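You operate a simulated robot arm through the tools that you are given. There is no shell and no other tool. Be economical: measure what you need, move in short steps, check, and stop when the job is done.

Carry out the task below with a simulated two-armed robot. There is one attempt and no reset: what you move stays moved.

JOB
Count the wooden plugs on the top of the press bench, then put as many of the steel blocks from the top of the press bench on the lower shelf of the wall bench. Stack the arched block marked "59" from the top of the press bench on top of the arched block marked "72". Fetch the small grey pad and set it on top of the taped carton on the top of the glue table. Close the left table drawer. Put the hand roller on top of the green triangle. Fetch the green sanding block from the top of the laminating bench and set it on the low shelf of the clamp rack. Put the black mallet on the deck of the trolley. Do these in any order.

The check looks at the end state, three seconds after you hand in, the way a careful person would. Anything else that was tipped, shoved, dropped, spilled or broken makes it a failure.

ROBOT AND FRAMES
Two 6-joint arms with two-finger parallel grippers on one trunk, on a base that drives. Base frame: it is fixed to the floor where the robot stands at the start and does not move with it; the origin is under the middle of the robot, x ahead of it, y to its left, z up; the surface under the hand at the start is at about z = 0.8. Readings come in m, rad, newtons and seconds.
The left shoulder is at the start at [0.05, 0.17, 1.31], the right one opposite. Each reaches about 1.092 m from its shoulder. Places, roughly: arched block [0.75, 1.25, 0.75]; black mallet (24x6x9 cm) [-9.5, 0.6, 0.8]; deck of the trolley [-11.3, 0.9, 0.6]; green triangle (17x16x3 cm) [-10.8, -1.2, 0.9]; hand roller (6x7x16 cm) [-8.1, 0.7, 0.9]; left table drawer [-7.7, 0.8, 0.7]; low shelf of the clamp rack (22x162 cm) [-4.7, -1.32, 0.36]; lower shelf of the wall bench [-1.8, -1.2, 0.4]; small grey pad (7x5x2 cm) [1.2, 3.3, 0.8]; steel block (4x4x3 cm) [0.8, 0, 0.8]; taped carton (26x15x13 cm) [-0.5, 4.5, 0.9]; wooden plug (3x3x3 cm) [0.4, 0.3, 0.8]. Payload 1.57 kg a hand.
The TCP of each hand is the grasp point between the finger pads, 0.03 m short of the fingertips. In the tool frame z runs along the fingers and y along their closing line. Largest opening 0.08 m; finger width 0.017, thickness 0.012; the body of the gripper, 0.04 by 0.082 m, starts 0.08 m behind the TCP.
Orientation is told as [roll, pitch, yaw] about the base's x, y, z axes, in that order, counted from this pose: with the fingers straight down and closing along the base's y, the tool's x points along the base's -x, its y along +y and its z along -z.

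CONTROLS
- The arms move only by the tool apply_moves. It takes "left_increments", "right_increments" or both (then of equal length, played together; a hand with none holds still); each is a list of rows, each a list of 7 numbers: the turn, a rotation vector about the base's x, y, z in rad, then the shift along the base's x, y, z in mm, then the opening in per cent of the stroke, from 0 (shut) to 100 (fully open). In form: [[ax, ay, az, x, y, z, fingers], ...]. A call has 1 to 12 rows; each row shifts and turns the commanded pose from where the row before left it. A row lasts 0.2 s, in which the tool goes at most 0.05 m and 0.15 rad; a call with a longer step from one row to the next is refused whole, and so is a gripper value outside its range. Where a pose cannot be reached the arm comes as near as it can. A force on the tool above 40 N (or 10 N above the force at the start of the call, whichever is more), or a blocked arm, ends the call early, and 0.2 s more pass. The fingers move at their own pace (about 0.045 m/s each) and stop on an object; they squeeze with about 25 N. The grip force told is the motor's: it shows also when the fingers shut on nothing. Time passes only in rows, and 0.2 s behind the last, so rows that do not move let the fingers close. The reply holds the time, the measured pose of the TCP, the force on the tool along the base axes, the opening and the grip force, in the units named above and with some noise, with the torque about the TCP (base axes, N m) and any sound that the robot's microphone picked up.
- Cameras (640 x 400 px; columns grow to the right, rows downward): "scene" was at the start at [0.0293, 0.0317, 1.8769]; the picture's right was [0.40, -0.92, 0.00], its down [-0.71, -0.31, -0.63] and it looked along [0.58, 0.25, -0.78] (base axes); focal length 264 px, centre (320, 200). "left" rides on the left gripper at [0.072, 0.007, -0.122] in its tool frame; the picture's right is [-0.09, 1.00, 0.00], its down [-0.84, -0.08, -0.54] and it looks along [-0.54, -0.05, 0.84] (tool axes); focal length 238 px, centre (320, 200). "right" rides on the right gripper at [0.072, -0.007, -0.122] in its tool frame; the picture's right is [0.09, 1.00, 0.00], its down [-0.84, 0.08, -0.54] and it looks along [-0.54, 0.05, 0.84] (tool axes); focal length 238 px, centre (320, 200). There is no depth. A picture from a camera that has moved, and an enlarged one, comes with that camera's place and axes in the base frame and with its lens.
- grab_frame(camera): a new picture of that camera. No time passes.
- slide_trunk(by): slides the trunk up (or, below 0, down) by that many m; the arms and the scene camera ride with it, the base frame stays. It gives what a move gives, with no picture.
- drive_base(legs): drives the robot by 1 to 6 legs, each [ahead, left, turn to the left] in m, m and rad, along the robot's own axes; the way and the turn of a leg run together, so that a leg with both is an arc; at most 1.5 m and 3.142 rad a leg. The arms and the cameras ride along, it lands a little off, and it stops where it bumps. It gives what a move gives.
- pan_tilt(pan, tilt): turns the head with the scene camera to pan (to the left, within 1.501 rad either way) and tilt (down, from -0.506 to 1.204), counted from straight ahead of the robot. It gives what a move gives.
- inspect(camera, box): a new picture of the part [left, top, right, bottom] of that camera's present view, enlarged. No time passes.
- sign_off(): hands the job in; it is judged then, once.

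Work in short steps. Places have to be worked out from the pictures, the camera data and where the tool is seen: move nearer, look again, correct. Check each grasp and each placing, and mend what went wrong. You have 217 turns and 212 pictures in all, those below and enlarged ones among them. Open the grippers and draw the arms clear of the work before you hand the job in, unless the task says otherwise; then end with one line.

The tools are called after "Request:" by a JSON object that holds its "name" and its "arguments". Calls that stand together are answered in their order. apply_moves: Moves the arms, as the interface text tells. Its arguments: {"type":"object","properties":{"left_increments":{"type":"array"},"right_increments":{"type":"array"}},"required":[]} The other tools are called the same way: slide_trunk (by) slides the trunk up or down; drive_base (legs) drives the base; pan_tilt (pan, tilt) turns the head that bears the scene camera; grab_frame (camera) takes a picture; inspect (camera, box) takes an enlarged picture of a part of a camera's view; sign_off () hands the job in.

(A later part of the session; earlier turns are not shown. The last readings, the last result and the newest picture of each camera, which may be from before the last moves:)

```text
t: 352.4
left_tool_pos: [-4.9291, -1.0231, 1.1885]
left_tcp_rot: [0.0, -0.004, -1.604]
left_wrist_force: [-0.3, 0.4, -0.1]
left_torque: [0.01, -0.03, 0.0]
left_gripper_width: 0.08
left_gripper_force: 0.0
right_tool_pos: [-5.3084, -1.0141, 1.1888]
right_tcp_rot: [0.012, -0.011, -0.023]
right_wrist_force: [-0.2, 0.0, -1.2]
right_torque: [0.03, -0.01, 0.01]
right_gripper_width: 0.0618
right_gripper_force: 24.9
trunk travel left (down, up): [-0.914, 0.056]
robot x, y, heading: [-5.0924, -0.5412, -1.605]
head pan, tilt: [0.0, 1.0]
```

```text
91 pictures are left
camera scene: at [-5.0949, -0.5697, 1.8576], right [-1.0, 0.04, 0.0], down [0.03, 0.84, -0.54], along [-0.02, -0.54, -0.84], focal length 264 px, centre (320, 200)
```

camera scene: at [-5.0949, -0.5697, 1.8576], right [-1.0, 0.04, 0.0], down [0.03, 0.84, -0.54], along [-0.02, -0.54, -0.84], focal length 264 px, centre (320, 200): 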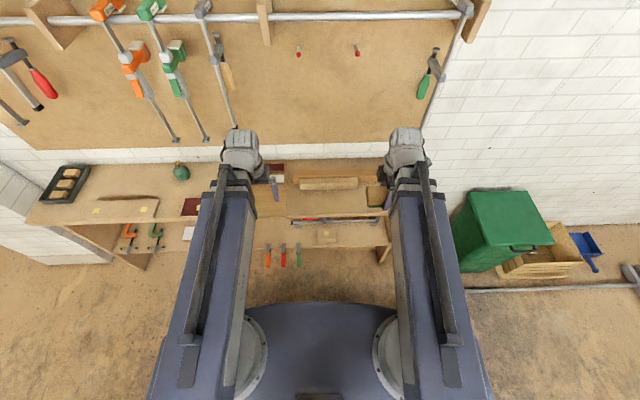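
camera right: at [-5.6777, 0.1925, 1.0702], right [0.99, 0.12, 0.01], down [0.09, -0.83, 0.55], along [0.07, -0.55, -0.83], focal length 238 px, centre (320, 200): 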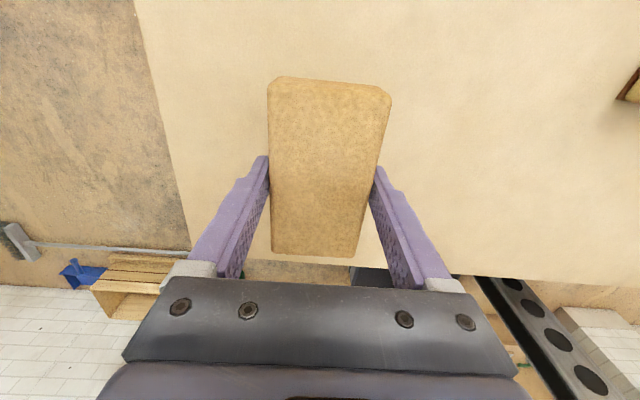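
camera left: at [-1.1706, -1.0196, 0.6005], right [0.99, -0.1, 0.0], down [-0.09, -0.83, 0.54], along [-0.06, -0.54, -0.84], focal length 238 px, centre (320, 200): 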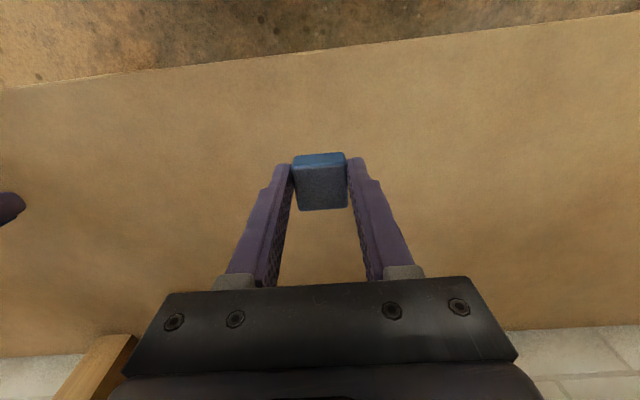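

I lower the trunk in front of the rack to view the low shelf for a free spot.

Request:
{"name": "slide_trunk", "arguments": {"by": -0.4}}

Request:
{"name": "slide_trunk", "arguments": {"by": -0.3}}

Request:
{"name": "pan_tilt", "arguments": {"pan": 0.0, "tilt": 0.75}}

Request:
{"name": "grab_frame", "arguments": {"camera": "scene"}}

Request:
{"name": "grab_frame", "arguments": {"camera": "left"}}

```text
t: 356.3
left_tool_pos: [-4.9315, -1.0221, 0.7892]
left_tcp_rot: [0.0, -0.003, -1.603]
left_wrist_force: [0.1, 0.3, -0.2]
left_torque: [0.01, -0.01, 0.01]
left_gripper_width: 0.08
left_gripper_force: 0.1
right_tool_pos: [-5.3082, -1.0132, 0.7889]
right_tcp_rot: [0.012, -0.013, -0.024]
right_wrist_force: [0.7, -0.3, -0.8]
right_torque: [-0.02, 0.01, -0.01]
right_gripper_width: 0.0614
right_gripper_force: 24.9
trunk travel left (down, up): [-0.514, 0.456]
robot x, y, heading: [-5.0932, -0.5422, -1.605]
head pan, tilt: [0.0, 1.0]
```

```text
t: 359.3
left_tool_pos: [-4.9317, -1.0237, 0.4887]
left_tcp_rot: [0.001, -0.003, -1.603]
left_wrist_force: [0.5, 0.6, 0.1]
left_torque: [-0.02, 0.02, 0.0]
left_gripper_width: 0.0799
left_gripper_force: 0.0
right_tool_pos: [-5.3077, -1.0132, 0.4873]
right_tcp_rot: [0.011, -0.011, -0.024]
right_wrist_force: [-0.5, 0.5, -1.6]
right_torque: [0.03, -0.02, 0.03]
right_gripper_width: 0.0612
right_gripper_force: 25.2
trunk travel left (down, up): [-0.214, 0.756]
robot x, y, heading: [-5.0964, -0.542, -1.607]
head pan, tilt: [0.0, 1.0]
```

```text
t: 360.0
left_tool_pos: [-4.9305, -1.0227, 0.4885]
left_tcp_rot: [0.0, -0.003, -1.604]
left_wrist_force: [-0.8, -0.1, -0.3]
left_torque: [0.01, -0.03, 0.03]
left_gripper_width: 0.0801
left_gripper_force: 0.1
right_tool_pos: [-5.3091, -1.0129, 0.488]
right_tcp_rot: [0.01, -0.012, -0.023]
right_wrist_force: [-0.5, 0.2, -0.1]
right_torque: [0.02, 0.04, 0.01]
right_gripper_width: 0.0617
right_gripper_force: 24.7
trunk travel left (down, up): [-0.214, 0.756]
robot x, y, heading: [-5.0984, -0.5418, -1.604]
head pan, tilt: [0.0, 0.75]
```

```text
90 pictures are left
camera scene: at [-5.0953, -0.5825, 1.1767], right [-1.0, 0.03, 0.0], down [0.02, 0.68, -0.73], along [-0.03, -0.73, -0.68], focal length 264 px, centre (320, 200)
```

scene: 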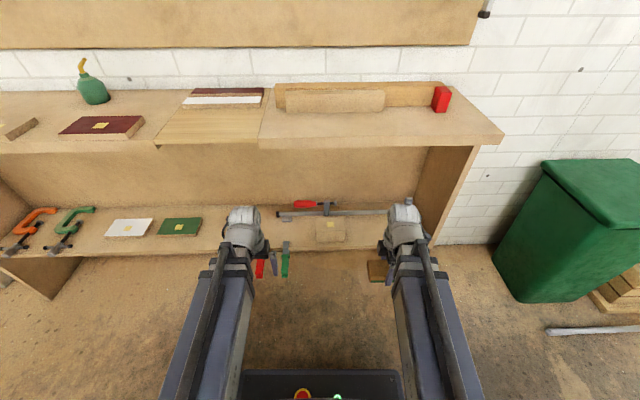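

```text
89 pictures are left
camera left: at [-4.9219, -0.9517, 0.6111], right [0.99, -0.12, 0.0], down [-0.1, -0.83, 0.54], along [-0.07, -0.54, -0.84], focal length 238 px, centre (320, 200)
```

left: 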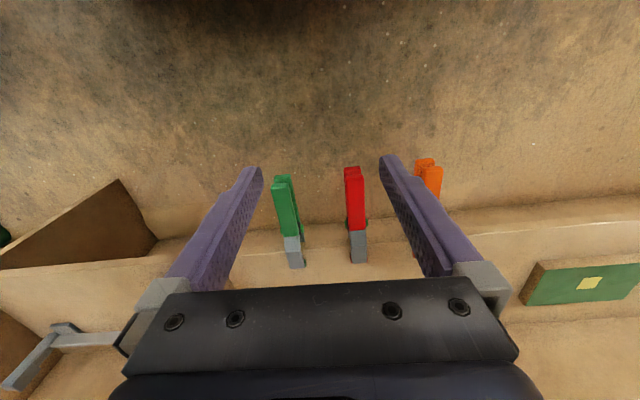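

A free spot on the low shelf is about (−5.365,−1.265). Clamp handles stick out below the left hand, so I first move that hand aside, then lower.

Request:
{"name": "apply_moves", "arguments": {"left_increments": [[0, 0, 0, 40, 6, 0, 100], [0, 0, 0, 40, 6, 0, 100], [0, 0, 0, 40, 6, 0, 100], [0, 0, 0, 40, 6, 0, 100], [0, 0, 0, 40, 6, 0, 100], [0, 0, 0, 40, 6, 0, 100]], "right_increments": [[0, 0, 0, -15, 0, 0, 0], [0, 0, 0, -15, 0, 0, 0], [0, 0, 0, -15, 0, 0, 0], [0, 0, 0, -10, 0, 0, 0], [0, 0, 0, 0, 0, 0, 0], [0, 0, 0, 0, 0, 0, 0]]}}

Request:
{"name": "slide_trunk", "arguments": {"by": -0.05}}

Request:
{"name": "grab_frame", "arguments": {"camera": "scene"}}

Request:
{"name": "grab_frame", "arguments": {"camera": "right"}}

```text
t: 361.4
left_tool_pos: [-4.6891, -0.987, 0.4892]
left_tcp_rot: [0.0, -0.004, -1.603]
left_wrist_force: [0.2, 0.2, -0.6]
left_torque: [0.0, -0.03, 0.0]
left_gripper_width: 0.0799
left_gripper_force: 0.0
right_tool_pos: [-5.3642, -1.0143, 0.4884]
right_tcp_rot: [0.011, -0.009, -0.021]
right_wrist_force: [0.1, 0.4, -0.1]
right_torque: [-0.01, -0.03, 0.0]
right_gripper_width: 0.0616
right_gripper_force: 25.4
trunk travel left (down, up): [-0.214, 0.756]
robot x, y, heading: [-5.0971, -0.5426, -1.605]
head pan, tilt: [0.0, 0.75]
```

```text
t: 362.4
left_tool_pos: [-4.6919, -0.9874, 0.4386]
left_tcp_rot: [-0.001, -0.005, -1.603]
left_wrist_force: [-0.6, -0.4, 0.5]
left_torque: [0.0, -0.02, -0.02]
left_gripper_width: 0.0802
left_gripper_force: 0.0
right_tool_pos: [-5.3622, -1.012, 0.4385]
right_tcp_rot: [0.011, -0.011, -0.019]
right_wrist_force: [0.1, 0.2, -0.8]
right_torque: [0.0, -0.01, -0.01]
right_gripper_width: 0.0615
right_gripper_force: 24.9
trunk travel left (down, up): [-0.164, 0.806]
robot x, y, heading: [-5.0906, -0.5408, -1.609]
head pan, tilt: [0.0, 0.75]
```

```text
88 pictures are left
camera scene: at [-5.0953, -0.5825, 1.1268], right [-1.0, 0.03, 0.0], down [0.02, 0.68, -0.73], along [-0.03, -0.73, -0.68], focal length 264 px, centre (320, 200)
```

scene: 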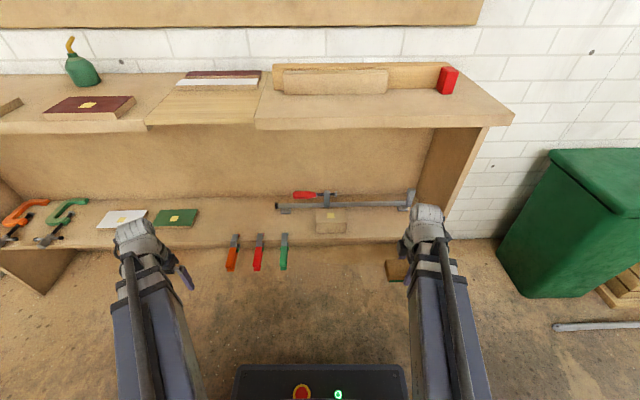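

```text
87 pictures are left
camera right: at [-5.4383, -1.0207, 0.5605], right [-0.07, 1.0, 0.01], down [0.83, 0.05, 0.55], along [0.55, 0.05, -0.83], focal length 238 px, centre (320, 200)
```

right: 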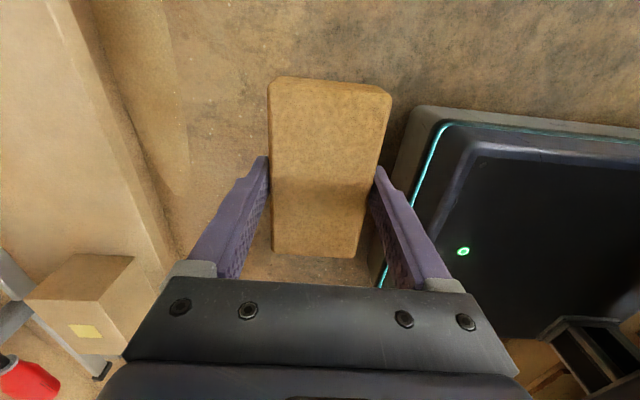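

The gap between the wooden block and the clamp jaw is centred near x≈−5.338; I slide the right hand in to y≈−1.24.

Request:
{"name": "apply_moves", "arguments": {"right_increments": [[0, 0, 0, 8, -20, 0, 0], [0, 0, 0, 8, -40, 0, 0], [0, 0, 0, 8, -40, 0, 0], [0, 0, 0, 0, -40, 0, 0], [0, 0, 0, 0, -40, 0, 0], [0, 0, 0, 0, -25, 0, 0]]}}

Request:
{"name": "grab_frame", "arguments": {"camera": "right"}}

Request:
{"name": "inspect", "arguments": {"camera": "scene", "box": [260, 100, 520, 280]}}

```text
t: 363.8
left_tool_pos: [-4.6905, -0.9862, 0.4385]
left_tcp_rot: [0.0, -0.003, -1.604]
left_wrist_force: [0.1, 0.5, 0.1]
left_torque: [-0.03, 0.02, -0.03]
left_gripper_width: 0.0798
left_gripper_force: 0.0
right_tool_pos: [-5.3376, -1.219, 0.4388]
right_tcp_rot: [0.009, -0.01, -0.022]
right_wrist_force: [0.3, 0.1, -0.3]
right_torque: [0.01, -0.01, -0.01]
right_gripper_width: 0.0616
right_gripper_force: 25.7
trunk travel left (down, up): [-0.164, 0.806]
robot x, y, heading: [-5.0956, -0.5378, -1.604]
head pan, tilt: [0.0, 0.75]
```

```text
86 pictures are left
camera right: at [-5.4122, -1.2257, 0.5605], right [-0.07, 1.0, 0.01], down [0.83, 0.05, 0.55], along [0.55, 0.05, -0.83], focal length 238 px, centre (320, 200)
```

right: 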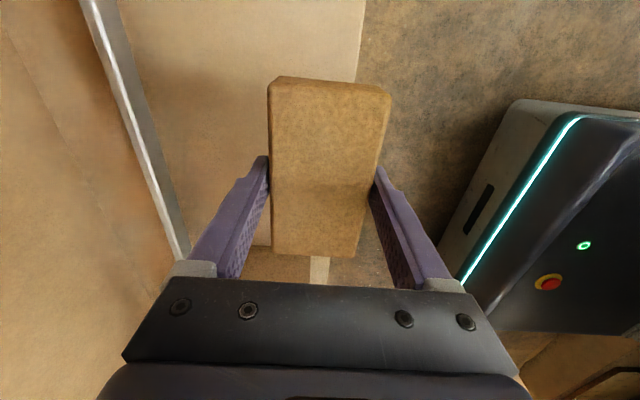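

```text
2.22 times, centred on (390, 190) of scene
camera zoom: at [-5.0953, -0.5825, 1.1268], right [-1.0, 0.03, 0.0], down [0.02, 0.68, -0.73], along [-0.03, -0.73, -0.68], focal length 588 px, centre (164, 222)
```

zoom: 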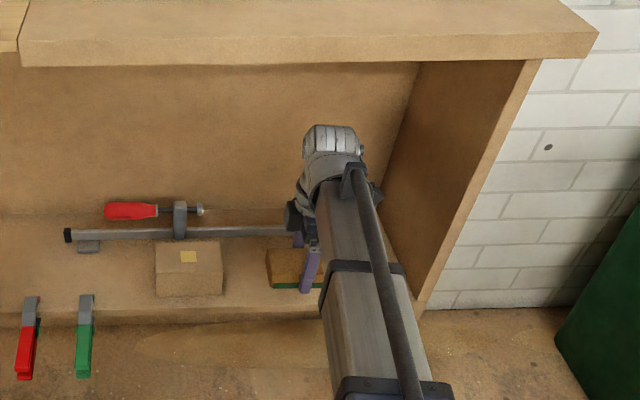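

The shelf front edge is y≈−1.19, clamp bar y≈−1.34. I move 42 mm further in and lower in steps.

Request:
{"name": "apply_moves", "arguments": {"right_increments": [[0, 0, 0, 0, -21, 0, 0], [0, 0, 0, 0, -21, 0, 0], [0, 0, 0, 0, 0, 0, 0]]}}

Request:
{"name": "slide_trunk", "arguments": {"by": -0.025}}

Request:
{"name": "slide_trunk", "arguments": {"by": -0.007}}

Request:
{"name": "slide_trunk", "arguments": {"by": -0.007}}

Request:
{"name": "slide_trunk", "arguments": {"by": -0.007}}

```text
t: 364.6
left_tool_pos: [-4.6905, -0.9854, 0.4392]
left_tcp_rot: [-0.001, -0.003, -1.606]
left_wrist_force: [-0.4, -0.2, 0.1]
left_torque: [0.0, -0.02, -0.02]
left_gripper_width: 0.0801
left_gripper_force: 0.1
right_tool_pos: [-5.3386, -1.2594, 0.4394]
right_tcp_rot: [0.01, -0.01, -0.023]
right_wrist_force: [0.1, 0.4, -0.8]
right_torque: [0.01, 0.0, 0.01]
right_gripper_width: 0.0617
right_gripper_force: 24.7
trunk travel left (down, up): [-0.164, 0.806]
robot x, y, heading: [-5.0928, -0.5398, -1.603]
head pan, tilt: [0.0, 0.75]
```

```text
t: 365.3
left_tool_pos: [-4.6909, -0.9871, 0.4137]
left_tcp_rot: [0.001, -0.004, -1.603]
left_wrist_force: [0.6, 0.2, -0.4]
left_torque: [-0.02, 0.05, 0.01]
left_gripper_width: 0.08
left_gripper_force: 0.1
right_tool_pos: [-5.3391, -1.26, 0.4123]
right_tcp_rot: [0.009, -0.009, -0.022]
right_wrist_force: [1.0, -0.1, -1.6]
right_torque: [-0.01, -0.02, 0.03]
right_gripper_width: 0.0616
right_gripper_force: 24.9
trunk travel left (down, up): [-0.139, 0.831]
robot x, y, heading: [-5.0913, -0.5442, -1.606]
head pan, tilt: [0.0, 0.75]
```

```text
t: 365.8
left_tool_pos: [-4.6907, -0.9869, 0.4066]
left_tcp_rot: [0.0, -0.004, -1.604]
left_wrist_force: [0.5, 0.1, 0.4]
left_torque: [-0.02, -0.02, 0.01]
left_gripper_width: 0.0799
left_gripper_force: 0.1
right_tool_pos: [-5.3401, -1.2597, 0.4069]
right_tcp_rot: [0.009, -0.011, -0.021]
right_wrist_force: [-0.3, 0.2, 0.1]
right_torque: [-0.01, 0.01, -0.01]
right_gripper_width: 0.0617
right_gripper_force: 25.1
trunk travel left (down, up): [-0.132, 0.838]
robot x, y, heading: [-5.0945, -0.5438, -1.608]
head pan, tilt: [0.0, 0.75]
```

```text
t: 366.4
left_tool_pos: [-4.6897, -0.9857, 0.3993]
left_tcp_rot: [0.0, -0.003, -1.605]
left_wrist_force: [-0.2, -0.4, 0.8]
left_torque: [0.04, 0.01, 0.01]
left_gripper_width: 0.08
left_gripper_force: 0.0
right_tool_pos: [-5.3387, -1.2589, 0.4008]
right_tcp_rot: [0.012, -0.011, -0.021]
right_wrist_force: [0.1, 0.9, -0.1]
right_torque: [0.01, -0.02, 0.03]
right_gripper_width: 0.0613
right_gripper_force: 25.1
trunk travel left (down, up): [-0.125, 0.845]
robot x, y, heading: [-5.0911, -0.5416, -1.6]
head pan, tilt: [0.0, 0.75]
```

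```text
t: 366.9
left_tool_pos: [-4.691, -0.9851, 0.3922]
left_tcp_rot: [0.0, -0.003, -1.604]
left_wrist_force: [0.0, -0.5, -0.6]
left_torque: [-0.06, -0.03, 0.02]
left_gripper_width: 0.0799
left_gripper_force: 0.0
right_tool_pos: [-5.3387, -1.2606, 0.3927]
right_tcp_rot: [0.01, -0.01, -0.022]
right_wrist_force: [0.8, -0.4, -1.0]
right_torque: [-0.02, -0.02, -0.01]
right_gripper_width: 0.0612
right_gripper_force: 24.8
trunk travel left (down, up): [-0.118, 0.852]
robot x, y, heading: [-5.0932, -0.5405, -1.606]
head pan, tilt: [0.0, 0.75]
```

No contact yet; continuing.

Request:
{"name": "slide_trunk", "arguments": {"by": -0.007}}

Request:
{"name": "slide_trunk", "arguments": {"by": -0.007}}

Request:
{"name": "slide_trunk", "arguments": {"by": -0.006}}

Request:
{"name": "grab_frame", "arguments": {"camera": "scene"}}

```text
t: 367.4
left_tool_pos: [-4.6898, -0.9851, 0.3889]
left_tcp_rot: [0.001, -0.004, -1.604]
left_wrist_force: [0.5, 1.2, 0.2]
left_torque: [-0.01, 0.0, -0.02]
left_gripper_width: 0.0799
left_gripper_force: 0.1
right_tool_pos: [-5.3389, -1.2592, 0.391]
right_tcp_rot: [0.002, -0.009, -0.022]
right_wrist_force: [-0.2, 2.7, 36.3]
right_torque: [-1.15, 0.11, 0.09]
right_gripper_width: 0.0616
right_gripper_force: 24.9
trunk travel left (down, up): [-0.113, 0.857]
robot x, y, heading: [-5.093, -0.5389, -1.603]
head pan, tilt: [0.0, 0.75]
stopped: the force on the tool passed its limit at 51 N (the readings are from after the stop); the commanded pose is now the measured one
```

```text
t: 367.7
left_tool_pos: [-4.6901, -0.9853, 0.3883]
left_tcp_rot: [-0.001, -0.006, -1.604]
left_wrist_force: [-0.3, 0.2, -0.3]
left_torque: [0.01, -0.02, 0.01]
left_gripper_width: 0.0801
left_gripper_force: 0.1
right_tool_pos: [-5.3383, -1.2599, 0.3902]
right_tcp_rot: [0.002, -0.009, -0.022]
right_wrist_force: [0.1, 2.2, 42.4]
right_torque: [-1.18, 0.2, 0.09]
right_gripper_width: 0.0615
right_gripper_force: 25.1
trunk travel left (down, up): [-0.112, 0.858]
robot x, y, heading: [-5.0945, -0.539, -1.604]
head pan, tilt: [0.0, 0.75]
stopped: the force on the tool passed its limit at 58 N (the readings are from after the stop); the commanded pose is now the measured one
```

```text
t: 368.0
left_tool_pos: [-4.6903, -0.9847, 0.3883]
left_tcp_rot: [-0.002, -0.005, -1.605]
left_wrist_force: [1.1, -1.0, -1.0]
left_torque: [-0.01, -0.04, -0.01]
left_gripper_width: 0.08
left_gripper_force: 0.1
right_tool_pos: [-5.3395, -1.2583, 0.3907]
right_tcp_rot: [0.002, -0.008, -0.022]
right_wrist_force: [-0.1, 2.8, 49.0]
right_torque: [-1.07, 0.19, 0.09]
right_gripper_width: 0.0615
right_gripper_force: 24.7
trunk travel left (down, up): [-0.112, 0.858]
robot x, y, heading: [-5.0984, -0.5412, -1.605]
head pan, tilt: [0.0, 0.75]
stopped: the force on the tool passed its limit at 62 N (the readings are from after the stop); the commanded pose is now the measured one
```

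```text
84 pictures are left
camera scene: at [-5.0942, -0.5792, 1.0756], right [-1.0, 0.03, 0.0], down [0.02, 0.68, -0.73], along [-0.03, -0.73, -0.68], focal length 264 px, centre (320, 200)
```

scene: 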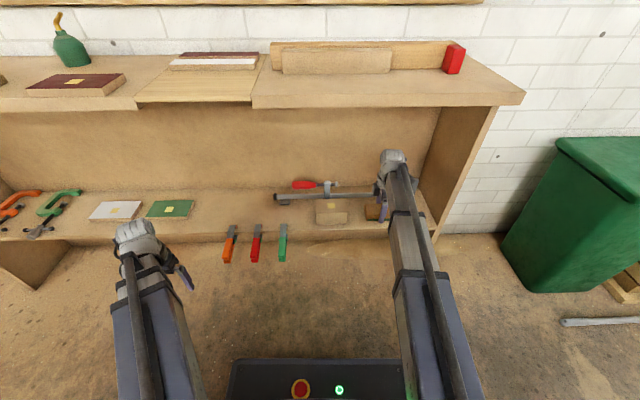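

Contact at shelf height 0.36. I ease up 3 mm, release and lift.

Request:
{"name": "slide_trunk", "arguments": {"by": 0.003}}

Request:
{"name": "apply_moves", "arguments": {"right_increments": [[0, 0, 0, 0, 0, 0, 94], [0, 0, 0, 0, 0, 0, 94], [0, 0, 0, 0, 0, 0, 94], [0, 0, 0, 0, 0, 0, 94]]}}

Request:
{"name": "slide_trunk", "arguments": {"by": 0.045}}

Request:
{"name": "grab_frame", "arguments": {"camera": "right"}}

```text
t: 368.5
left_tool_pos: [-4.6901, -0.9878, 0.3903]
left_tcp_rot: [0.001, -0.004, -1.604]
left_wrist_force: [-1.5, 0.6, -1.0]
left_torque: [-0.05, 0.0, 0.0]
left_gripper_width: 0.0803
left_gripper_force: 0.0
right_tool_pos: [-5.3387, -1.2597, 0.3908]
right_tcp_rot: [0.005, -0.011, -0.024]
right_wrist_force: [1.0, 5.3, 11.7]
right_torque: [-0.27, 0.12, -0.06]
right_gripper_width: 0.0615
right_gripper_force: 25.2
trunk travel left (down, up): [-0.115, 0.855]
robot x, y, heading: [-5.0961, -0.5418, -1.608]
head pan, tilt: [0.0, 0.75]
```

```text
t: 369.5
left_tool_pos: [-4.6897, -0.9869, 0.3905]
left_tcp_rot: [0.0, -0.003, -1.605]
left_wrist_force: [0.0, 0.3, -0.4]
left_torque: [-0.01, 0.01, -0.06]
left_gripper_width: 0.08
left_gripper_force: 0.0
right_tool_pos: [-5.3393, -1.2599, 0.3903]
right_tcp_rot: [0.006, -0.01, -0.023]
right_wrist_force: [-0.1, 1.0, 5.7]
right_torque: [-0.22, 0.05, 0.0]
right_gripper_width: 0.074
right_gripper_force: 0.1
trunk travel left (down, up): [-0.115, 0.855]
robot x, y, heading: [-5.0908, -0.543, -1.608]
head pan, tilt: [0.0, 0.75]
```

```text
t: 370.4
left_tool_pos: [-4.6906, -0.9876, 0.4348]
left_tcp_rot: [0.001, -0.003, -1.603]
left_wrist_force: [0.0, -0.1, 0.2]
left_torque: [0.0, -0.03, -0.03]
left_gripper_width: 0.0799
left_gripper_force: 0.0
right_tool_pos: [-5.3397, -1.2597, 0.4341]
right_tcp_rot: [0.004, -0.012, -0.022]
right_wrist_force: [-0.2, 0.0, -1.4]
right_torque: [-0.03, 0.02, 0.02]
right_gripper_width: 0.0749
right_gripper_force: 0.1
trunk travel left (down, up): [-0.16, 0.81]
robot x, y, heading: [-5.0925, -0.5388, -1.608]
head pan, tilt: [0.0, 0.75]
```

```text
83 pictures are left
camera right: at [-5.4139, -1.2666, 0.5567], right [-0.07, 1.0, 0.0], down [0.83, 0.06, 0.55], along [0.55, 0.04, -0.83], focal length 238 px, centre (320, 200)
```

right: 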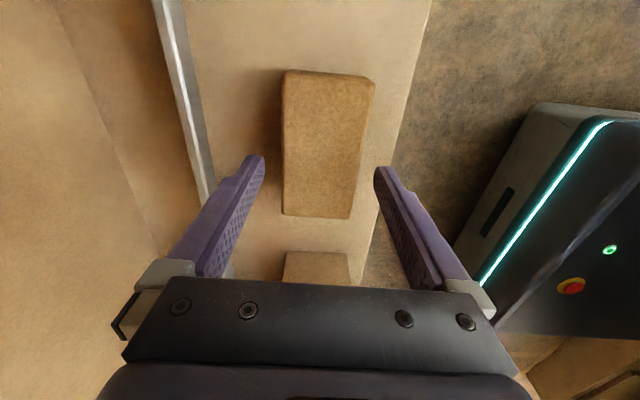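

Sanding block placed. I withdraw, raise, and turn west to survey the far benches.

Request:
{"name": "apply_moves", "arguments": {"right_increments": [[0, 0, 0, 0, 40, 0, 94], [0, 0, 0, 0, 40, 0, 94], [0, 0, 0, 5, 40, 0, 94], [0, 0, 0, 5, 40, 0, 94], [0, 0, 0, 5, 40, 0, 94], [0, 0, 0, 5, 40, 0, 94]], "left_increments": [[0, 0, 0, -20, 0, 0, 100], [0, 0, 0, -20, 0, 0, 100], [0, 0, 0, -20, 0, 0, 100], [0, 0, 0, 0, 0, 0, 100], [0, 0, 0, 0, 0, 0, 100], [0, 0, 0, 0, 0, 0, 100]]}}

Request:
{"name": "slide_trunk", "arguments": {"by": 0.4}}

Request:
{"name": "slide_trunk", "arguments": {"by": 0.36}}

Request:
{"name": "drive_base", "arguments": {"legs": [[0, 0, -1.535], [1.2, 0, 0]]}}

Request:
{"name": "pan_tilt", "arguments": {"pan": -0.3, "tilt": 0.5}}

Request:
{"name": "grab_frame", "arguments": {"camera": "scene"}}

```text
t: 371.8
left_tool_pos: [-4.7497, -0.9883, 0.4347]
left_tcp_rot: [-0.002, 0.0, -1.603]
left_wrist_force: [-0.3, 0.2, -0.2]
left_torque: [0.01, 0.01, 0.01]
left_gripper_width: 0.0799
left_gripper_force: 0.1
right_tool_pos: [-5.3187, -1.0188, 0.4352]
right_tcp_rot: [0.003, -0.011, -0.021]
right_wrist_force: [-0.6, -0.4, -0.2]
right_torque: [-0.03, 0.0, 0.03]
right_gripper_width: 0.075
right_gripper_force: 0.0
trunk travel left (down, up): [-0.16, 0.81]
robot x, y, heading: [-5.0917, -0.5398, -1.61]
head pan, tilt: [0.0, 0.75]
```

```text
t: 375.6
left_tool_pos: [-4.7499, -0.9864, 0.8347]
left_tcp_rot: [0.001, -0.002, -1.605]
left_wrist_force: [-0.6, -0.5, 1.0]
left_torque: [0.03, -0.01, 0.02]
left_gripper_width: 0.0799
left_gripper_force: 0.1
right_tool_pos: [-5.3192, -1.0206, 0.8341]
right_tcp_rot: [0.005, -0.01, -0.022]
right_wrist_force: [0.1, 0.2, -0.1]
right_torque: [-0.02, 0.0, 0.02]
right_gripper_width: 0.0753
right_gripper_force: 0.1
trunk travel left (down, up): [-0.56, 0.41]
robot x, y, heading: [-5.0906, -0.5397, -1.604]
head pan, tilt: [0.0, 0.75]
```

```text
t: 379.1
left_tool_pos: [-4.7496, -0.9864, 1.1944]
left_tcp_rot: [0.001, -0.003, -1.603]
left_wrist_force: [-0.4, -0.7, -0.6]
left_torque: [-0.01, 0.01, -0.03]
left_gripper_width: 0.08
left_gripper_force: 0.1
right_tool_pos: [-5.3187, -1.02, 1.1943]
right_tcp_rot: [0.007, -0.011, -0.023]
right_wrist_force: [-0.3, -0.3, -0.8]
right_torque: [0.0, -0.02, 0.01]
right_gripper_width: 0.0754
right_gripper_force: 0.1
trunk travel left (down, up): [-0.92, 0.05]
robot x, y, heading: [-5.0969, -0.5419, -1.609]
head pan, tilt: [0.0, 0.75]
```

```text
t: 389.0
left_tool_pos: [-6.7135, -0.9089, 1.1953]
left_tcp_rot: [-0.001, -0.001, -3.125]
left_wrist_force: [0.1, 0.4, 0.5]
left_torque: [0.0, 0.02, -0.01]
left_gripper_width: 0.0801
left_gripper_force: 0.1
right_tool_pos: [-6.7754, -0.3414, 1.1943]
right_tcp_rot: [0.005, -0.011, -1.543]
right_wrist_force: [-0.9, 0.0, 0.2]
right_torque: [0.02, -0.02, 0.0]
right_gripper_width: 0.0752
right_gripper_force: 0.0
trunk travel left (down, up): [-0.92, 0.05]
robot x, y, heading: [-6.2844, -0.5445, -3.123]
head pan, tilt: [0.0, 0.75]
```

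```text
t: 389.8
left_tool_pos: [-6.7141, -0.9092, 1.1955]
left_tcp_rot: [0.0, -0.003, -3.123]
left_wrist_force: [-0.4, -0.6, -0.3]
left_torque: [-0.03, -0.03, -0.01]
left_gripper_width: 0.0802
left_gripper_force: 0.1
right_tool_pos: [-6.7747, -0.3417, 1.1958]
right_tcp_rot: [0.004, -0.01, -1.544]
right_wrist_force: [0.0, 0.8, 0.5]
right_torque: [0.02, -0.01, 0.0]
right_gripper_width: 0.0751
right_gripper_force: 0.1
trunk travel left (down, up): [-0.92, 0.05]
robot x, y, heading: [-6.2889, -0.5433, -3.123]
head pan, tilt: [-0.3, 0.499]
```

```text
82 pictures are left
camera scene: at [-6.3331, -0.5167, 1.9049], right [0.28, 0.96, 0.0], down [0.46, -0.13, -0.88], along [-0.84, 0.25, -0.48], focal length 264 px, centre (320, 200)
```

scene: 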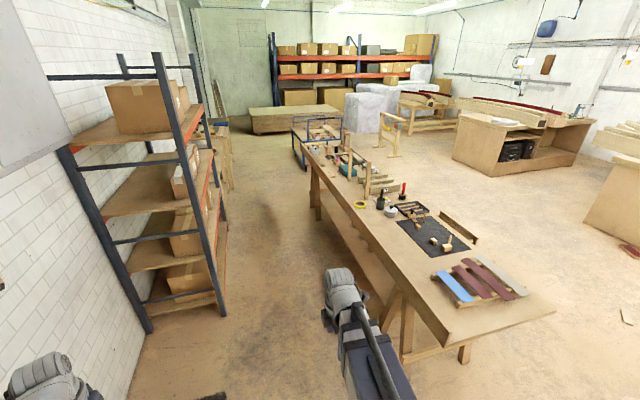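

The trestle table spans x −6.85…−9.7, y 0.22…0.81; an open drawer is on its north side. I enlarge the table.

Request:
{"name": "inspect", "arguments": {"camera": "scene", "box": [330, 150, 490, 260]}}

Request:
{"name": "inspect", "arguments": {"camera": "scene", "box": [190, 70, 450, 220]}}

```text
3.64 times, centred on (410, 205) of scene
camera zoom: at [-6.3331, -0.5167, 1.9049], right [0.28, 0.96, 0.0], down [0.46, -0.13, -0.88], along [-0.84, 0.25, -0.48], focal length 962 px, centre (-7, 182)
```

zoom: 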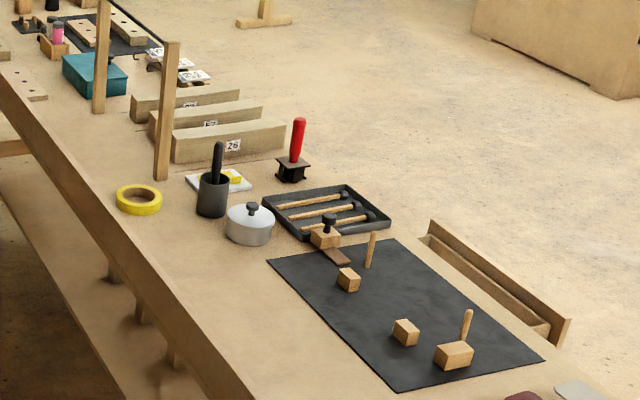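

```text
2.46 times, centred on (320, 145) of scene
camera zoom: at [-6.3331, -0.5167, 1.9049], right [0.28, 0.96, 0.0], down [0.46, -0.13, -0.88], along [-0.84, 0.25, -0.48], focal length 651 px, centre (320, 335)
```

zoom: 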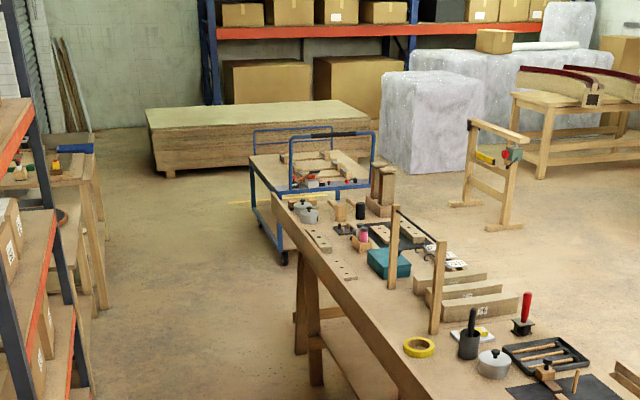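

Roller is the red-handled tool at ≈(−8.1,0.7); the drawer opens north. I drive around the table's east end to its north side.

Request:
{"name": "drive_base", "arguments": {"legs": [[0, -1.5, 0], [0, -0.75, 0], [0, 0, 1.555], [0, -1.3, 0]]}}

Request:
{"name": "pan_tilt", "arguments": {"pan": 0.0, "tilt": 0.75}}

Request:
{"name": "grab_frame", "arguments": {"camera": "scene"}}

```text
t: 410.8
left_tool_pos: [-7.234, 1.2526, 1.1945]
left_tcp_rot: [0.001, -0.002, -1.522]
left_wrist_force: [0.3, 0.1, 1.1]
left_torque: [-0.02, -0.01, 0.03]
left_gripper_width: 0.0802
left_gripper_force: 0.0
right_tool_pos: [-7.7986, 1.1719, 1.1948]
right_tcp_rot: [0.005, -0.01, 0.056]
right_wrist_force: [-0.4, -0.2, 0.1]
right_torque: [-0.02, -0.01, 0.02]
right_gripper_width: 0.075
right_gripper_force: 0.1
trunk travel left (down, up): [-0.92, 0.05]
robot x, y, heading: [-7.6142, 1.664, -1.525]
head pan, tilt: [-0.3, 0.499]
```

```text
t: 411.6
left_tool_pos: [-7.2335, 1.2522, 1.1944]
left_tcp_rot: [0.0, -0.002, -1.523]
left_wrist_force: [0.3, 0.6, 0.2]
left_torque: [0.01, -0.02, -0.03]
left_gripper_width: 0.08
left_gripper_force: 0.2
right_tool_pos: [-7.7983, 1.1729, 1.1949]
right_tcp_rot: [0.005, -0.01, 0.059]
right_wrist_force: [-0.3, 0.4, 0.1]
right_torque: [0.0, 0.02, 0.01]
right_gripper_width: 0.0753
right_gripper_force: 0.1
trunk travel left (down, up): [-0.92, 0.05]
robot x, y, heading: [-7.6106, 1.6682, -1.523]
head pan, tilt: [0.0, 0.75]
```

```text
79 pictures are left
camera scene: at [-7.6102, 1.6272, 1.8831], right [-1.0, -0.04, 0.0], down [-0.03, 0.68, -0.73], along [0.03, -0.73, -0.68], focal length 264 px, centre (320, 200)
```

scene: 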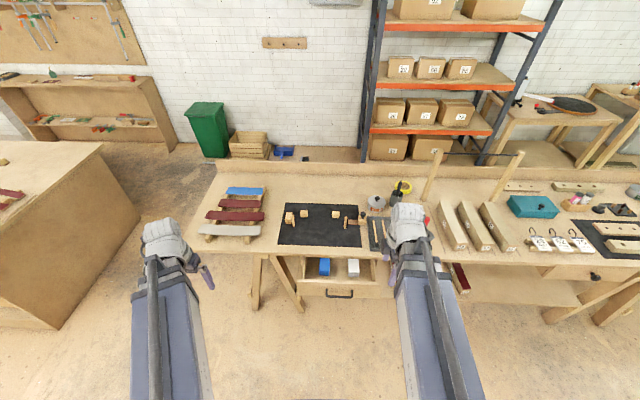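

The open drawer front is at y≈1.0, x≈−7.70. I'll push it with closed, tilted fingers: back off a bit, close and tilt the right hand, then lower.

Request:
{"name": "drive_base", "arguments": {"legs": [[-0.17, 0, -0.045]]}}

Request:
{"name": "apply_moves", "arguments": {"right_increments": [[0, 0, 0, 30, 0, 0, 0], [0, 0, 0, 30, 0, 0, 0], [0, 0, 0, 30, 0, 0, 0], [-0.14, 0, 0, 0, 0, 0, 0], [-0.14, 0, 0, 0, 0, 0, 0], [-0.14, 0, 0, 0, 0, 0, 0], [-0.14, 0, 0, 0, 0, 0, 0], [-0.14, 0, 0, 0, 0, 0, 0]]}}

Request:
{"name": "slide_trunk", "arguments": {"by": -0.4}}

Request:
{"name": "grab_frame", "arguments": {"camera": "scene"}}

```text
t: 413.1
left_tool_pos: [-7.2574, 1.408, 1.1963]
left_tcp_rot: [0.001, -0.004, -1.57]
left_wrist_force: [0.3, -0.2, 0.5]
left_torque: [-0.04, -0.01, 0.02]
left_gripper_width: 0.0799
left_gripper_force: 0.0
right_tool_pos: [-7.8245, 1.3558, 1.1951]
right_tcp_rot: [0.002, -0.01, 0.014]
right_wrist_force: [1.3, 1.2, -0.2]
right_torque: [-0.05, 0.03, -0.03]
right_gripper_width: 0.0752
right_gripper_force: 0.1
trunk travel left (down, up): [-0.92, 0.05]
robot x, y, heading: [-7.616, 1.8411, -1.575]
head pan, tilt: [0.0, 0.75]
```

```text
t: 414.9
left_tool_pos: [-7.2564, 1.408, 1.1949]
left_tcp_rot: [-0.001, -0.003, -1.569]
left_wrist_force: [0.0, -0.3, 1.0]
left_torque: [0.0, 0.02, 0.0]
left_gripper_width: 0.0799
left_gripper_force: 0.0
right_tool_pos: [-7.7206, 1.2486, 1.2461]
right_tcp_rot: [-0.696, 0.001, 0.018]
right_wrist_force: [1.0, 0.1, -0.2]
right_torque: [0.02, 0.03, 0.0]
right_gripper_width: 0.0001
right_gripper_force: 21.3
right hand out of reach, approached as far as the arm can: row 5, 6, 7, 8
trunk travel left (down, up): [-0.92, 0.05]
robot x, y, heading: [-7.6119, 1.8422, -1.57]
head pan, tilt: [0.0, 0.75]
```

```text
t: 418.7
left_tool_pos: [-7.2572, 1.4073, 0.7954]
left_tcp_rot: [0.0, -0.002, -1.569]
left_wrist_force: [0.4, -0.6, 0.4]
left_torque: [0.02, 0.02, 0.02]
left_gripper_width: 0.0799
left_gripper_force: 0.1
right_tool_pos: [-7.7197, 1.2479, 0.8458]
right_tcp_rot: [-0.693, 0.002, 0.017]
right_wrist_force: [-0.6, -0.3, -0.1]
right_torque: [-0.02, -0.03, -0.01]
right_gripper_width: 0.0
right_gripper_force: 21.5
trunk travel left (down, up): [-0.52, 0.45]
robot x, y, heading: [-7.6148, 1.8441, -1.574]
head pan, tilt: [0.0, 0.75]
```

```text
78 pictures are left
camera scene: at [-7.6162, 1.7998, 1.483], right [-1.0, 0.0, 0.0], down [0.0, 0.68, -0.73], along [0.0, -0.73, -0.68], focal length 264 px, centre (320, 200)
```

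scene: 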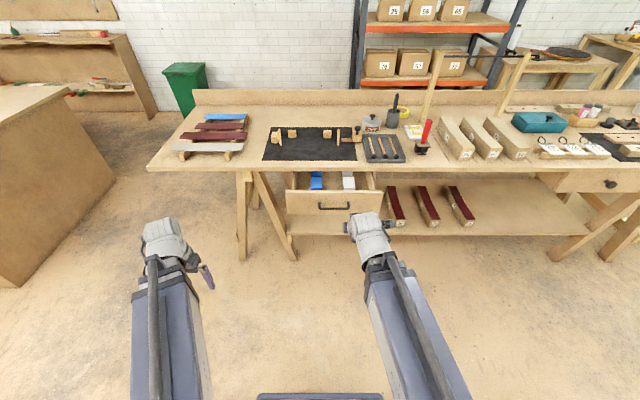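

Handle at (−7.67,1.004,0.70). I centre the hand, lower 0.12 and advance toward the drawer front.

Request:
{"name": "slide_trunk", "arguments": {"by": -0.12}}

Request:
{"name": "apply_moves", "arguments": {"right_increments": [[0, 0, 0, 22, 0, 0, 0], [0, 0, 0, 22, -20, 0, 0], [0, 0, 0, 0, -40, 0, 0], [0, 0, 0, 0, -40, 0, 0], [0, 0, 0, 0, -40, 0, 0], [0, 0, 0, 0, -40, 0, 0]]}}

Request:
{"name": "grab_frame", "arguments": {"camera": "scene"}}

```text
t: 420.2
left_tool_pos: [-7.2575, 1.4079, 0.6749]
left_tcp_rot: [0.001, -0.003, -1.569]
left_wrist_force: [0.2, -0.2, 0.0]
left_torque: [0.02, -0.01, 0.0]
left_gripper_width: 0.0799
left_gripper_force: 0.0
right_tool_pos: [-7.7197, 1.2483, 0.7247]
right_tcp_rot: [-0.694, 0.002, 0.019]
right_wrist_force: [0.0, -0.5, 0.4]
right_torque: [0.0, -0.04, -0.01]
right_gripper_width: 0.0
right_gripper_force: 20.9
trunk travel left (down, up): [-0.4, 0.57]
robot x, y, heading: [-7.6186, 1.8416, -1.57]
head pan, tilt: [0.0, 0.75]
```

```text
t: 421.6
left_tool_pos: [-7.2568, 1.4079, 0.6745]
left_tcp_rot: [0.0, -0.003, -1.57]
left_wrist_force: [-0.6, 0.3, -0.6]
left_torque: [0.01, -0.04, 0.0]
left_gripper_width: 0.08
left_gripper_force: 0.0
right_tool_pos: [-7.6765, 1.0653, 0.7255]
right_tcp_rot: [-0.692, 0.002, 0.018]
right_wrist_force: [-0.1, 0.3, 0.2]
right_torque: [-0.02, 0.06, 0.02]
right_gripper_width: 0.0
right_gripper_force: 21.3
trunk travel left (down, up): [-0.4, 0.57]
robot x, y, heading: [-7.6147, 1.8362, -1.571]
head pan, tilt: [0.0, 0.75]
```

```text
77 pictures are left
camera scene: at [-7.6161, 1.7997, 1.363], right [-1.0, 0.0, 0.0], down [0.0, 0.68, -0.73], along [0.0, -0.73, -0.68], focal length 264 px, centre (320, 200)
```

scene: 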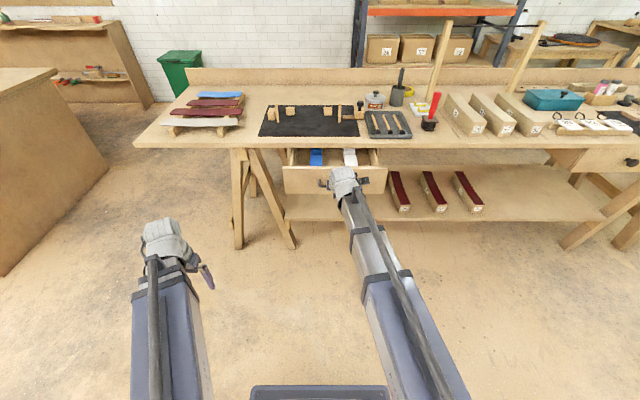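

Fingers are just in front of the handle. I push in gently in 20 mm rows.

Request:
{"name": "apply_moves", "arguments": {"right_increments": [[0, 0, 0, 0, -20, 0, 0], [0, 0, 0, 0, -20, 0, 0], [0, 0, 0, 0, -20, 0, 0], [0, 0, 0, 0, -20, 0, 0], [0, 0, 0, 0, -20, 0, 0], [0, 0, 0, 0, -20, 0, 0]]}}

Request:
{"name": "inspect", "arguments": {"camera": "scene", "box": [240, 120, 440, 240]}}

```text
t: 423.0
left_tool_pos: [-7.2567, 1.4085, 0.6758]
left_tcp_rot: [0.001, -0.004, -1.569]
left_wrist_force: [-0.9, 0.2, -0.4]
left_torque: [-0.03, 0.0, 0.0]
left_gripper_width: 0.08
left_gripper_force: 0.2
right_tool_pos: [-7.6739, 0.9492, 0.7259]
right_tcp_rot: [-0.69, -0.002, 0.017]
right_wrist_force: [0.1, -0.5, 0.6]
right_torque: [-0.03, 0.02, 0.0]
right_gripper_width: 0.0002
right_gripper_force: 21.7
trunk travel left (down, up): [-0.4, 0.57]
robot x, y, heading: [-7.6155, 1.8404, -1.573]
head pan, tilt: [0.0, 0.75]
```

```text
3.20 times, centred on (340, 180) of scene
camera zoom: at [-7.6161, 1.7997, 1.3631], right [-1.0, 0.0, 0.0], down [0.0, 0.68, -0.73], along [0.0, -0.73, -0.68], focal length 846 px, centre (256, 264)
```

zoom: 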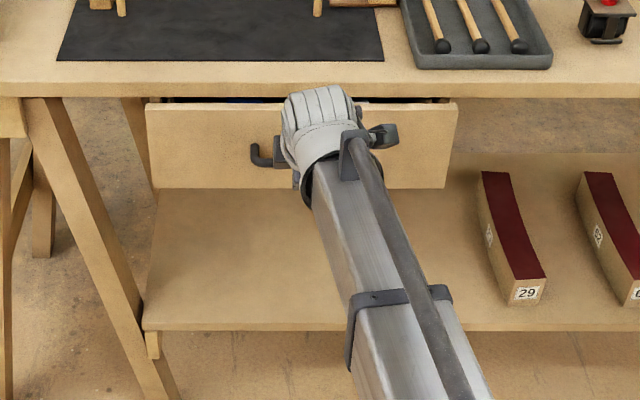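

Nearly closed. I keep pushing until resistance.

Request:
{"name": "apply_moves", "arguments": {"right_increments": [[0, 0, 0, 0, -12, 0, 0], [0, 0, 0, 0, -12, 0, 0], [0, 0, 0, 0, -12, 0, 0], [0, 0, 0, 0, -12, 0, 0], [0, 0, 0, 0, -12, 0, 0], [0, 0, 0, 0, -12, 0, 0]]}}

Request:
{"name": "inspect", "arguments": {"camera": "scene", "box": [240, 120, 440, 240]}}

```text
t: 424.1
left_tool_pos: [-7.2573, 1.407, 0.674]
left_tcp_rot: [0.001, -0.002, -1.567]
left_wrist_force: [-0.2, 0.4, -0.7]
left_torque: [-0.01, 0.0, 0.0]
left_gripper_width: 0.0801
left_gripper_force: 0.0
right_tool_pos: [-7.6748, 0.9085, 0.7232]
right_tcp_rot: [-0.676, -0.001, 0.017]
right_wrist_force: [0.3, -0.1, -3.6]
right_torque: [0.12, -0.04, -0.03]
right_gripper_width: 0.0003
right_gripper_force: 21.2
trunk travel left (down, up): [-0.4, 0.57]
robot x, y, heading: [-7.6149, 1.8389, -1.568]
head pan, tilt: [0.0, 0.75]
stopped in row 5 (right hand): the force on the tool passed its limit at 50 N (the readings are from after the stop); the commanded pose is now the measured one
```

```text
3.20 times, centred on (340, 180) of scene
camera zoom: at [-7.6161, 1.7994, 1.363], right [-1.0, 0.0, 0.0], down [0.0, 0.68, -0.73], along [0.0, -0.73, -0.68], focal length 846 px, centre (256, 264)
```

zoom: 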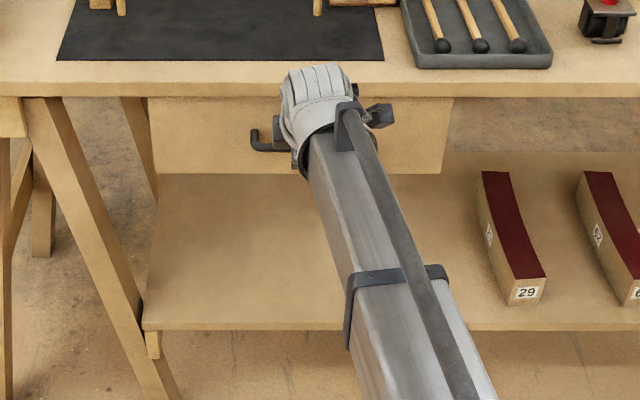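

Drawer is closed (firm stop). I back the hand off, raise and straighten, then drive toward the roller at ≈(−8.09,0.73).

Request:
{"name": "apply_moves", "arguments": {"right_increments": [[0, 0, 0, 0, 40, 0, 0], [0, 0, 0, 0, 40, 0, 0], [0, 0, 0, 0, 40, 0, 0], [0, 0, 0, 0, 40, 0, 0], [0, 0, 0, 0, 40, 0, 0]]}}

Request:
{"name": "slide_trunk", "arguments": {"by": 0.4}}

Request:
{"name": "apply_moves", "arguments": {"right_increments": [[0.14, 0, 0, 0, 20, 0, 100], [0.14, 0, 0, 0, 20, 0, 100], [0.14, 0, 0, 0, 0, 0, 100], [0.14, 0, 0, 0, 0, 0, 100], [0.12, 0, 0, 0, 0, 0, 100]]}}

Request:
{"name": "slide_trunk", "arguments": {"by": 0.12}}

Request:
{"name": "drive_base", "arguments": {"legs": [[0, -0.3, 0], [0.3, 0, 0]]}}

Request:
{"name": "grab_frame", "arguments": {"camera": "right"}}

Request:
{"name": "grab_frame", "arguments": {"camera": "scene"}}

```text
t: 425.3
left_tool_pos: [-7.2562, 1.4073, 0.6754]
left_tcp_rot: [0.0, -0.001, -1.571]
left_wrist_force: [-0.4, 0.0, -0.1]
left_torque: [0.02, 0.0, 0.01]
left_gripper_width: 0.0798
left_gripper_force: 0.0
right_tool_pos: [-7.6749, 1.1108, 0.7245]
right_tcp_rot: [-0.68, 0.002, 0.016]
right_wrist_force: [0.0, -0.1, 0.2]
right_torque: [-0.02, 0.0, 0.01]
right_gripper_width: 0.0
right_gripper_force: 21.2
trunk travel left (down, up): [-0.4, 0.57]
robot x, y, heading: [-7.617, 1.8383, -1.568]
head pan, tilt: [0.0, 0.75]
```

```text
t: 429.1
left_tool_pos: [-7.2571, 1.4097, 1.0732]
left_tcp_rot: [0.0, -0.002, -1.568]
left_wrist_force: [-1.0, -0.5, -0.5]
left_torque: [0.0, 0.02, 0.02]
left_gripper_width: 0.0798
left_gripper_force: 0.1
right_tool_pos: [-7.6744, 1.1086, 1.1238]
right_tcp_rot: [-0.68, 0.001, 0.015]
right_wrist_force: [-0.1, -0.5, 0.2]
right_torque: [-0.02, -0.02, 0.0]
right_gripper_width: 0.0
right_gripper_force: 20.6
trunk travel left (down, up): [-0.8, 0.17]
robot x, y, heading: [-7.6198, 1.8401, -1.571]
head pan, tilt: [0.0, 0.75]
```

```text
t: 430.3
left_tool_pos: [-7.2576, 1.4076, 1.0742]
left_tcp_rot: [0.0, -0.003, -1.568]
left_wrist_force: [0.1, -0.5, -0.3]
left_torque: [0.01, -0.03, 0.02]
left_gripper_width: 0.0804
left_gripper_force: 0.1
right_tool_pos: [-7.6731, 1.1491, 1.0741]
right_tcp_rot: [0.003, -0.01, 0.014]
right_wrist_force: [0.0, 0.3, -0.1]
right_torque: [0.0, 0.0, 0.01]
right_gripper_width: 0.0799
right_gripper_force: 0.0
right hand out of reach, approached as far as the arm can: row 1, 2, 3, 4
trunk travel left (down, up): [-0.8, 0.17]
robot x, y, heading: [-7.6129, 1.8455, -1.57]
head pan, tilt: [0.0, 0.75]
```

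```text
t: 431.8
left_tool_pos: [-7.2559, 1.4091, 1.1942]
left_tcp_rot: [-0.002, -0.001, -1.57]
left_wrist_force: [0.4, 0.9, 0.4]
left_torque: [0.0, 0.0, 0.03]
left_gripper_width: 0.0801
left_gripper_force: 0.0
right_tool_pos: [-7.6741, 1.151, 1.1949]
right_tcp_rot: [0.0, -0.012, 0.013]
right_wrist_force: [-0.2, -1.4, -0.4]
right_torque: [-0.02, -0.01, 0.02]
right_gripper_width: 0.0798
right_gripper_force: 0.1
trunk travel left (down, up): [-0.92, 0.05]
robot x, y, heading: [-7.615, 1.8408, -1.569]
head pan, tilt: [0.0, 0.75]
```

```text
t: 435.5
left_tool_pos: [-7.5664, 1.1041, 1.1949]
left_tcp_rot: [-0.001, -0.002, -1.576]
left_wrist_force: [0.4, -0.8, -0.5]
left_torque: [0.04, 0.03, -0.03]
left_gripper_width: 0.08
left_gripper_force: 0.0
right_tool_pos: [-7.9852, 0.8468, 1.1952]
right_tcp_rot: [0.001, -0.011, 0.005]
right_wrist_force: [0.7, -1.3, -0.4]
right_torque: [0.03, -0.01, -0.04]
right_gripper_width: 0.08
right_gripper_force: 0.1
trunk travel left (down, up): [-0.92, 0.05]
robot x, y, heading: [-7.919, 1.5404, -1.579]
head pan, tilt: [0.0, 0.75]
```

```text
74 pictures are left
camera right: at [-8.0595, 0.84, 1.3163], right [-0.1, 1.0, 0.0], down [0.83, 0.08, 0.55], along [0.55, 0.05, -0.83], focal length 238 px, centre (320, 200)
```

right: 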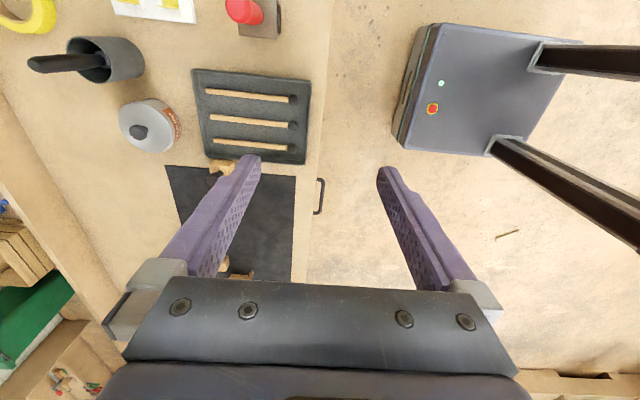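

```text
73 pictures are left
camera scene: at [-7.9219, 1.4971, 1.883], right [-1.0, 0.01, 0.0], down [0.01, 0.68, -0.73], along [-0.01, -0.73, -0.68], focal length 264 px, centre (320, 200)
```

scene: 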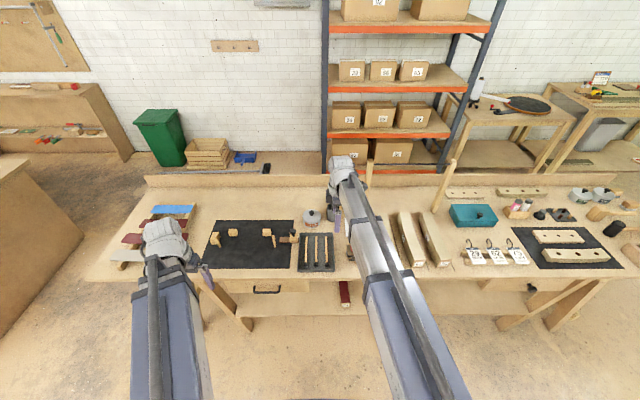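

Drawer closed confirmed. Roller handle top is at ≈(−8.083,0.742,0.95). I move the right hand over it and lower partway.

Request:
{"name": "apply_moves", "arguments": {"right_increments": [[0, 0, 0, -25, -26, 0, 100], [0, 0, 0, -25, -26, 0, 100], [0, 0, 0, -24, -26, 0, 100], [0, 0, 0, -24, -27, 0, 100]]}}

Request:
{"name": "slide_trunk", "arguments": {"by": -0.16}}

Request:
{"name": "grab_frame", "arguments": {"camera": "right"}}

Request:
{"name": "inspect", "arguments": {"camera": "scene", "box": [270, 130, 470, 280]}}

```text
t: 436.5
left_tool_pos: [-7.5656, 1.1032, 1.1947]
left_tcp_rot: [0.0, -0.001, -1.576]
left_wrist_force: [0.1, -0.3, 0.3]
left_torque: [0.0, -0.04, -0.02]
left_gripper_width: 0.0801
left_gripper_force: 0.2
right_tool_pos: [-8.082, 0.7417, 1.1935]
right_tcp_rot: [0.0, -0.009, 0.005]
right_wrist_force: [0.7, -0.6, -0.4]
right_torque: [-0.02, -0.02, -0.03]
right_gripper_width: 0.0801
right_gripper_force: 0.1
trunk travel left (down, up): [-0.92, 0.05]
robot x, y, heading: [-7.9223, 1.5411, -1.578]
head pan, tilt: [0.0, 0.75]
```

```text
t: 438.3
left_tool_pos: [-7.5647, 1.1051, 1.0353]
left_tcp_rot: [-0.001, -0.002, -1.574]
left_wrist_force: [-0.1, 0.2, 0.0]
left_torque: [0.02, 0.02, 0.02]
left_gripper_width: 0.0799
left_gripper_force: 0.0
right_tool_pos: [-8.0836, 0.7434, 1.0348]
right_tcp_rot: [0.001, -0.011, 0.005]
right_wrist_force: [-0.2, 1.0, 0.6]
right_torque: [0.01, -0.01, -0.02]
right_gripper_width: 0.0801
right_gripper_force: 0.1
trunk travel left (down, up): [-0.76, 0.21]
robot x, y, heading: [-7.921, 1.5406, -1.578]
head pan, tilt: [0.0, 0.75]
```

```text
72 pictures are left
camera right: at [-8.1571, 0.7352, 1.1569], right [-0.1, 1.0, 0.0], down [0.83, 0.08, 0.55], along [0.55, 0.05, -0.83], focal length 238 px, centre (320, 200)
```

right: 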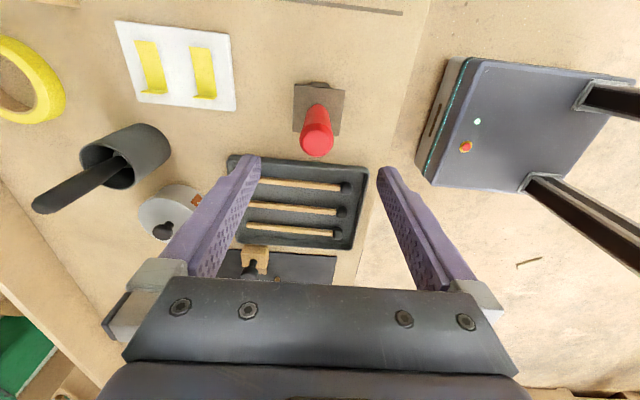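

```text
2.67 times, centred on (370, 205) of scene
camera zoom: at [-7.9219, 1.4986, 1.7231], right [-1.0, 0.01, 0.0], down [0.01, 0.68, -0.73], along [-0.01, -0.73, -0.68], focal length 705 px, centre (187, 187)
```

zoom: 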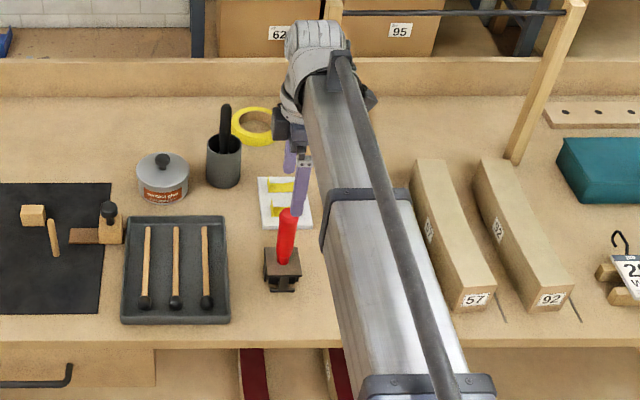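

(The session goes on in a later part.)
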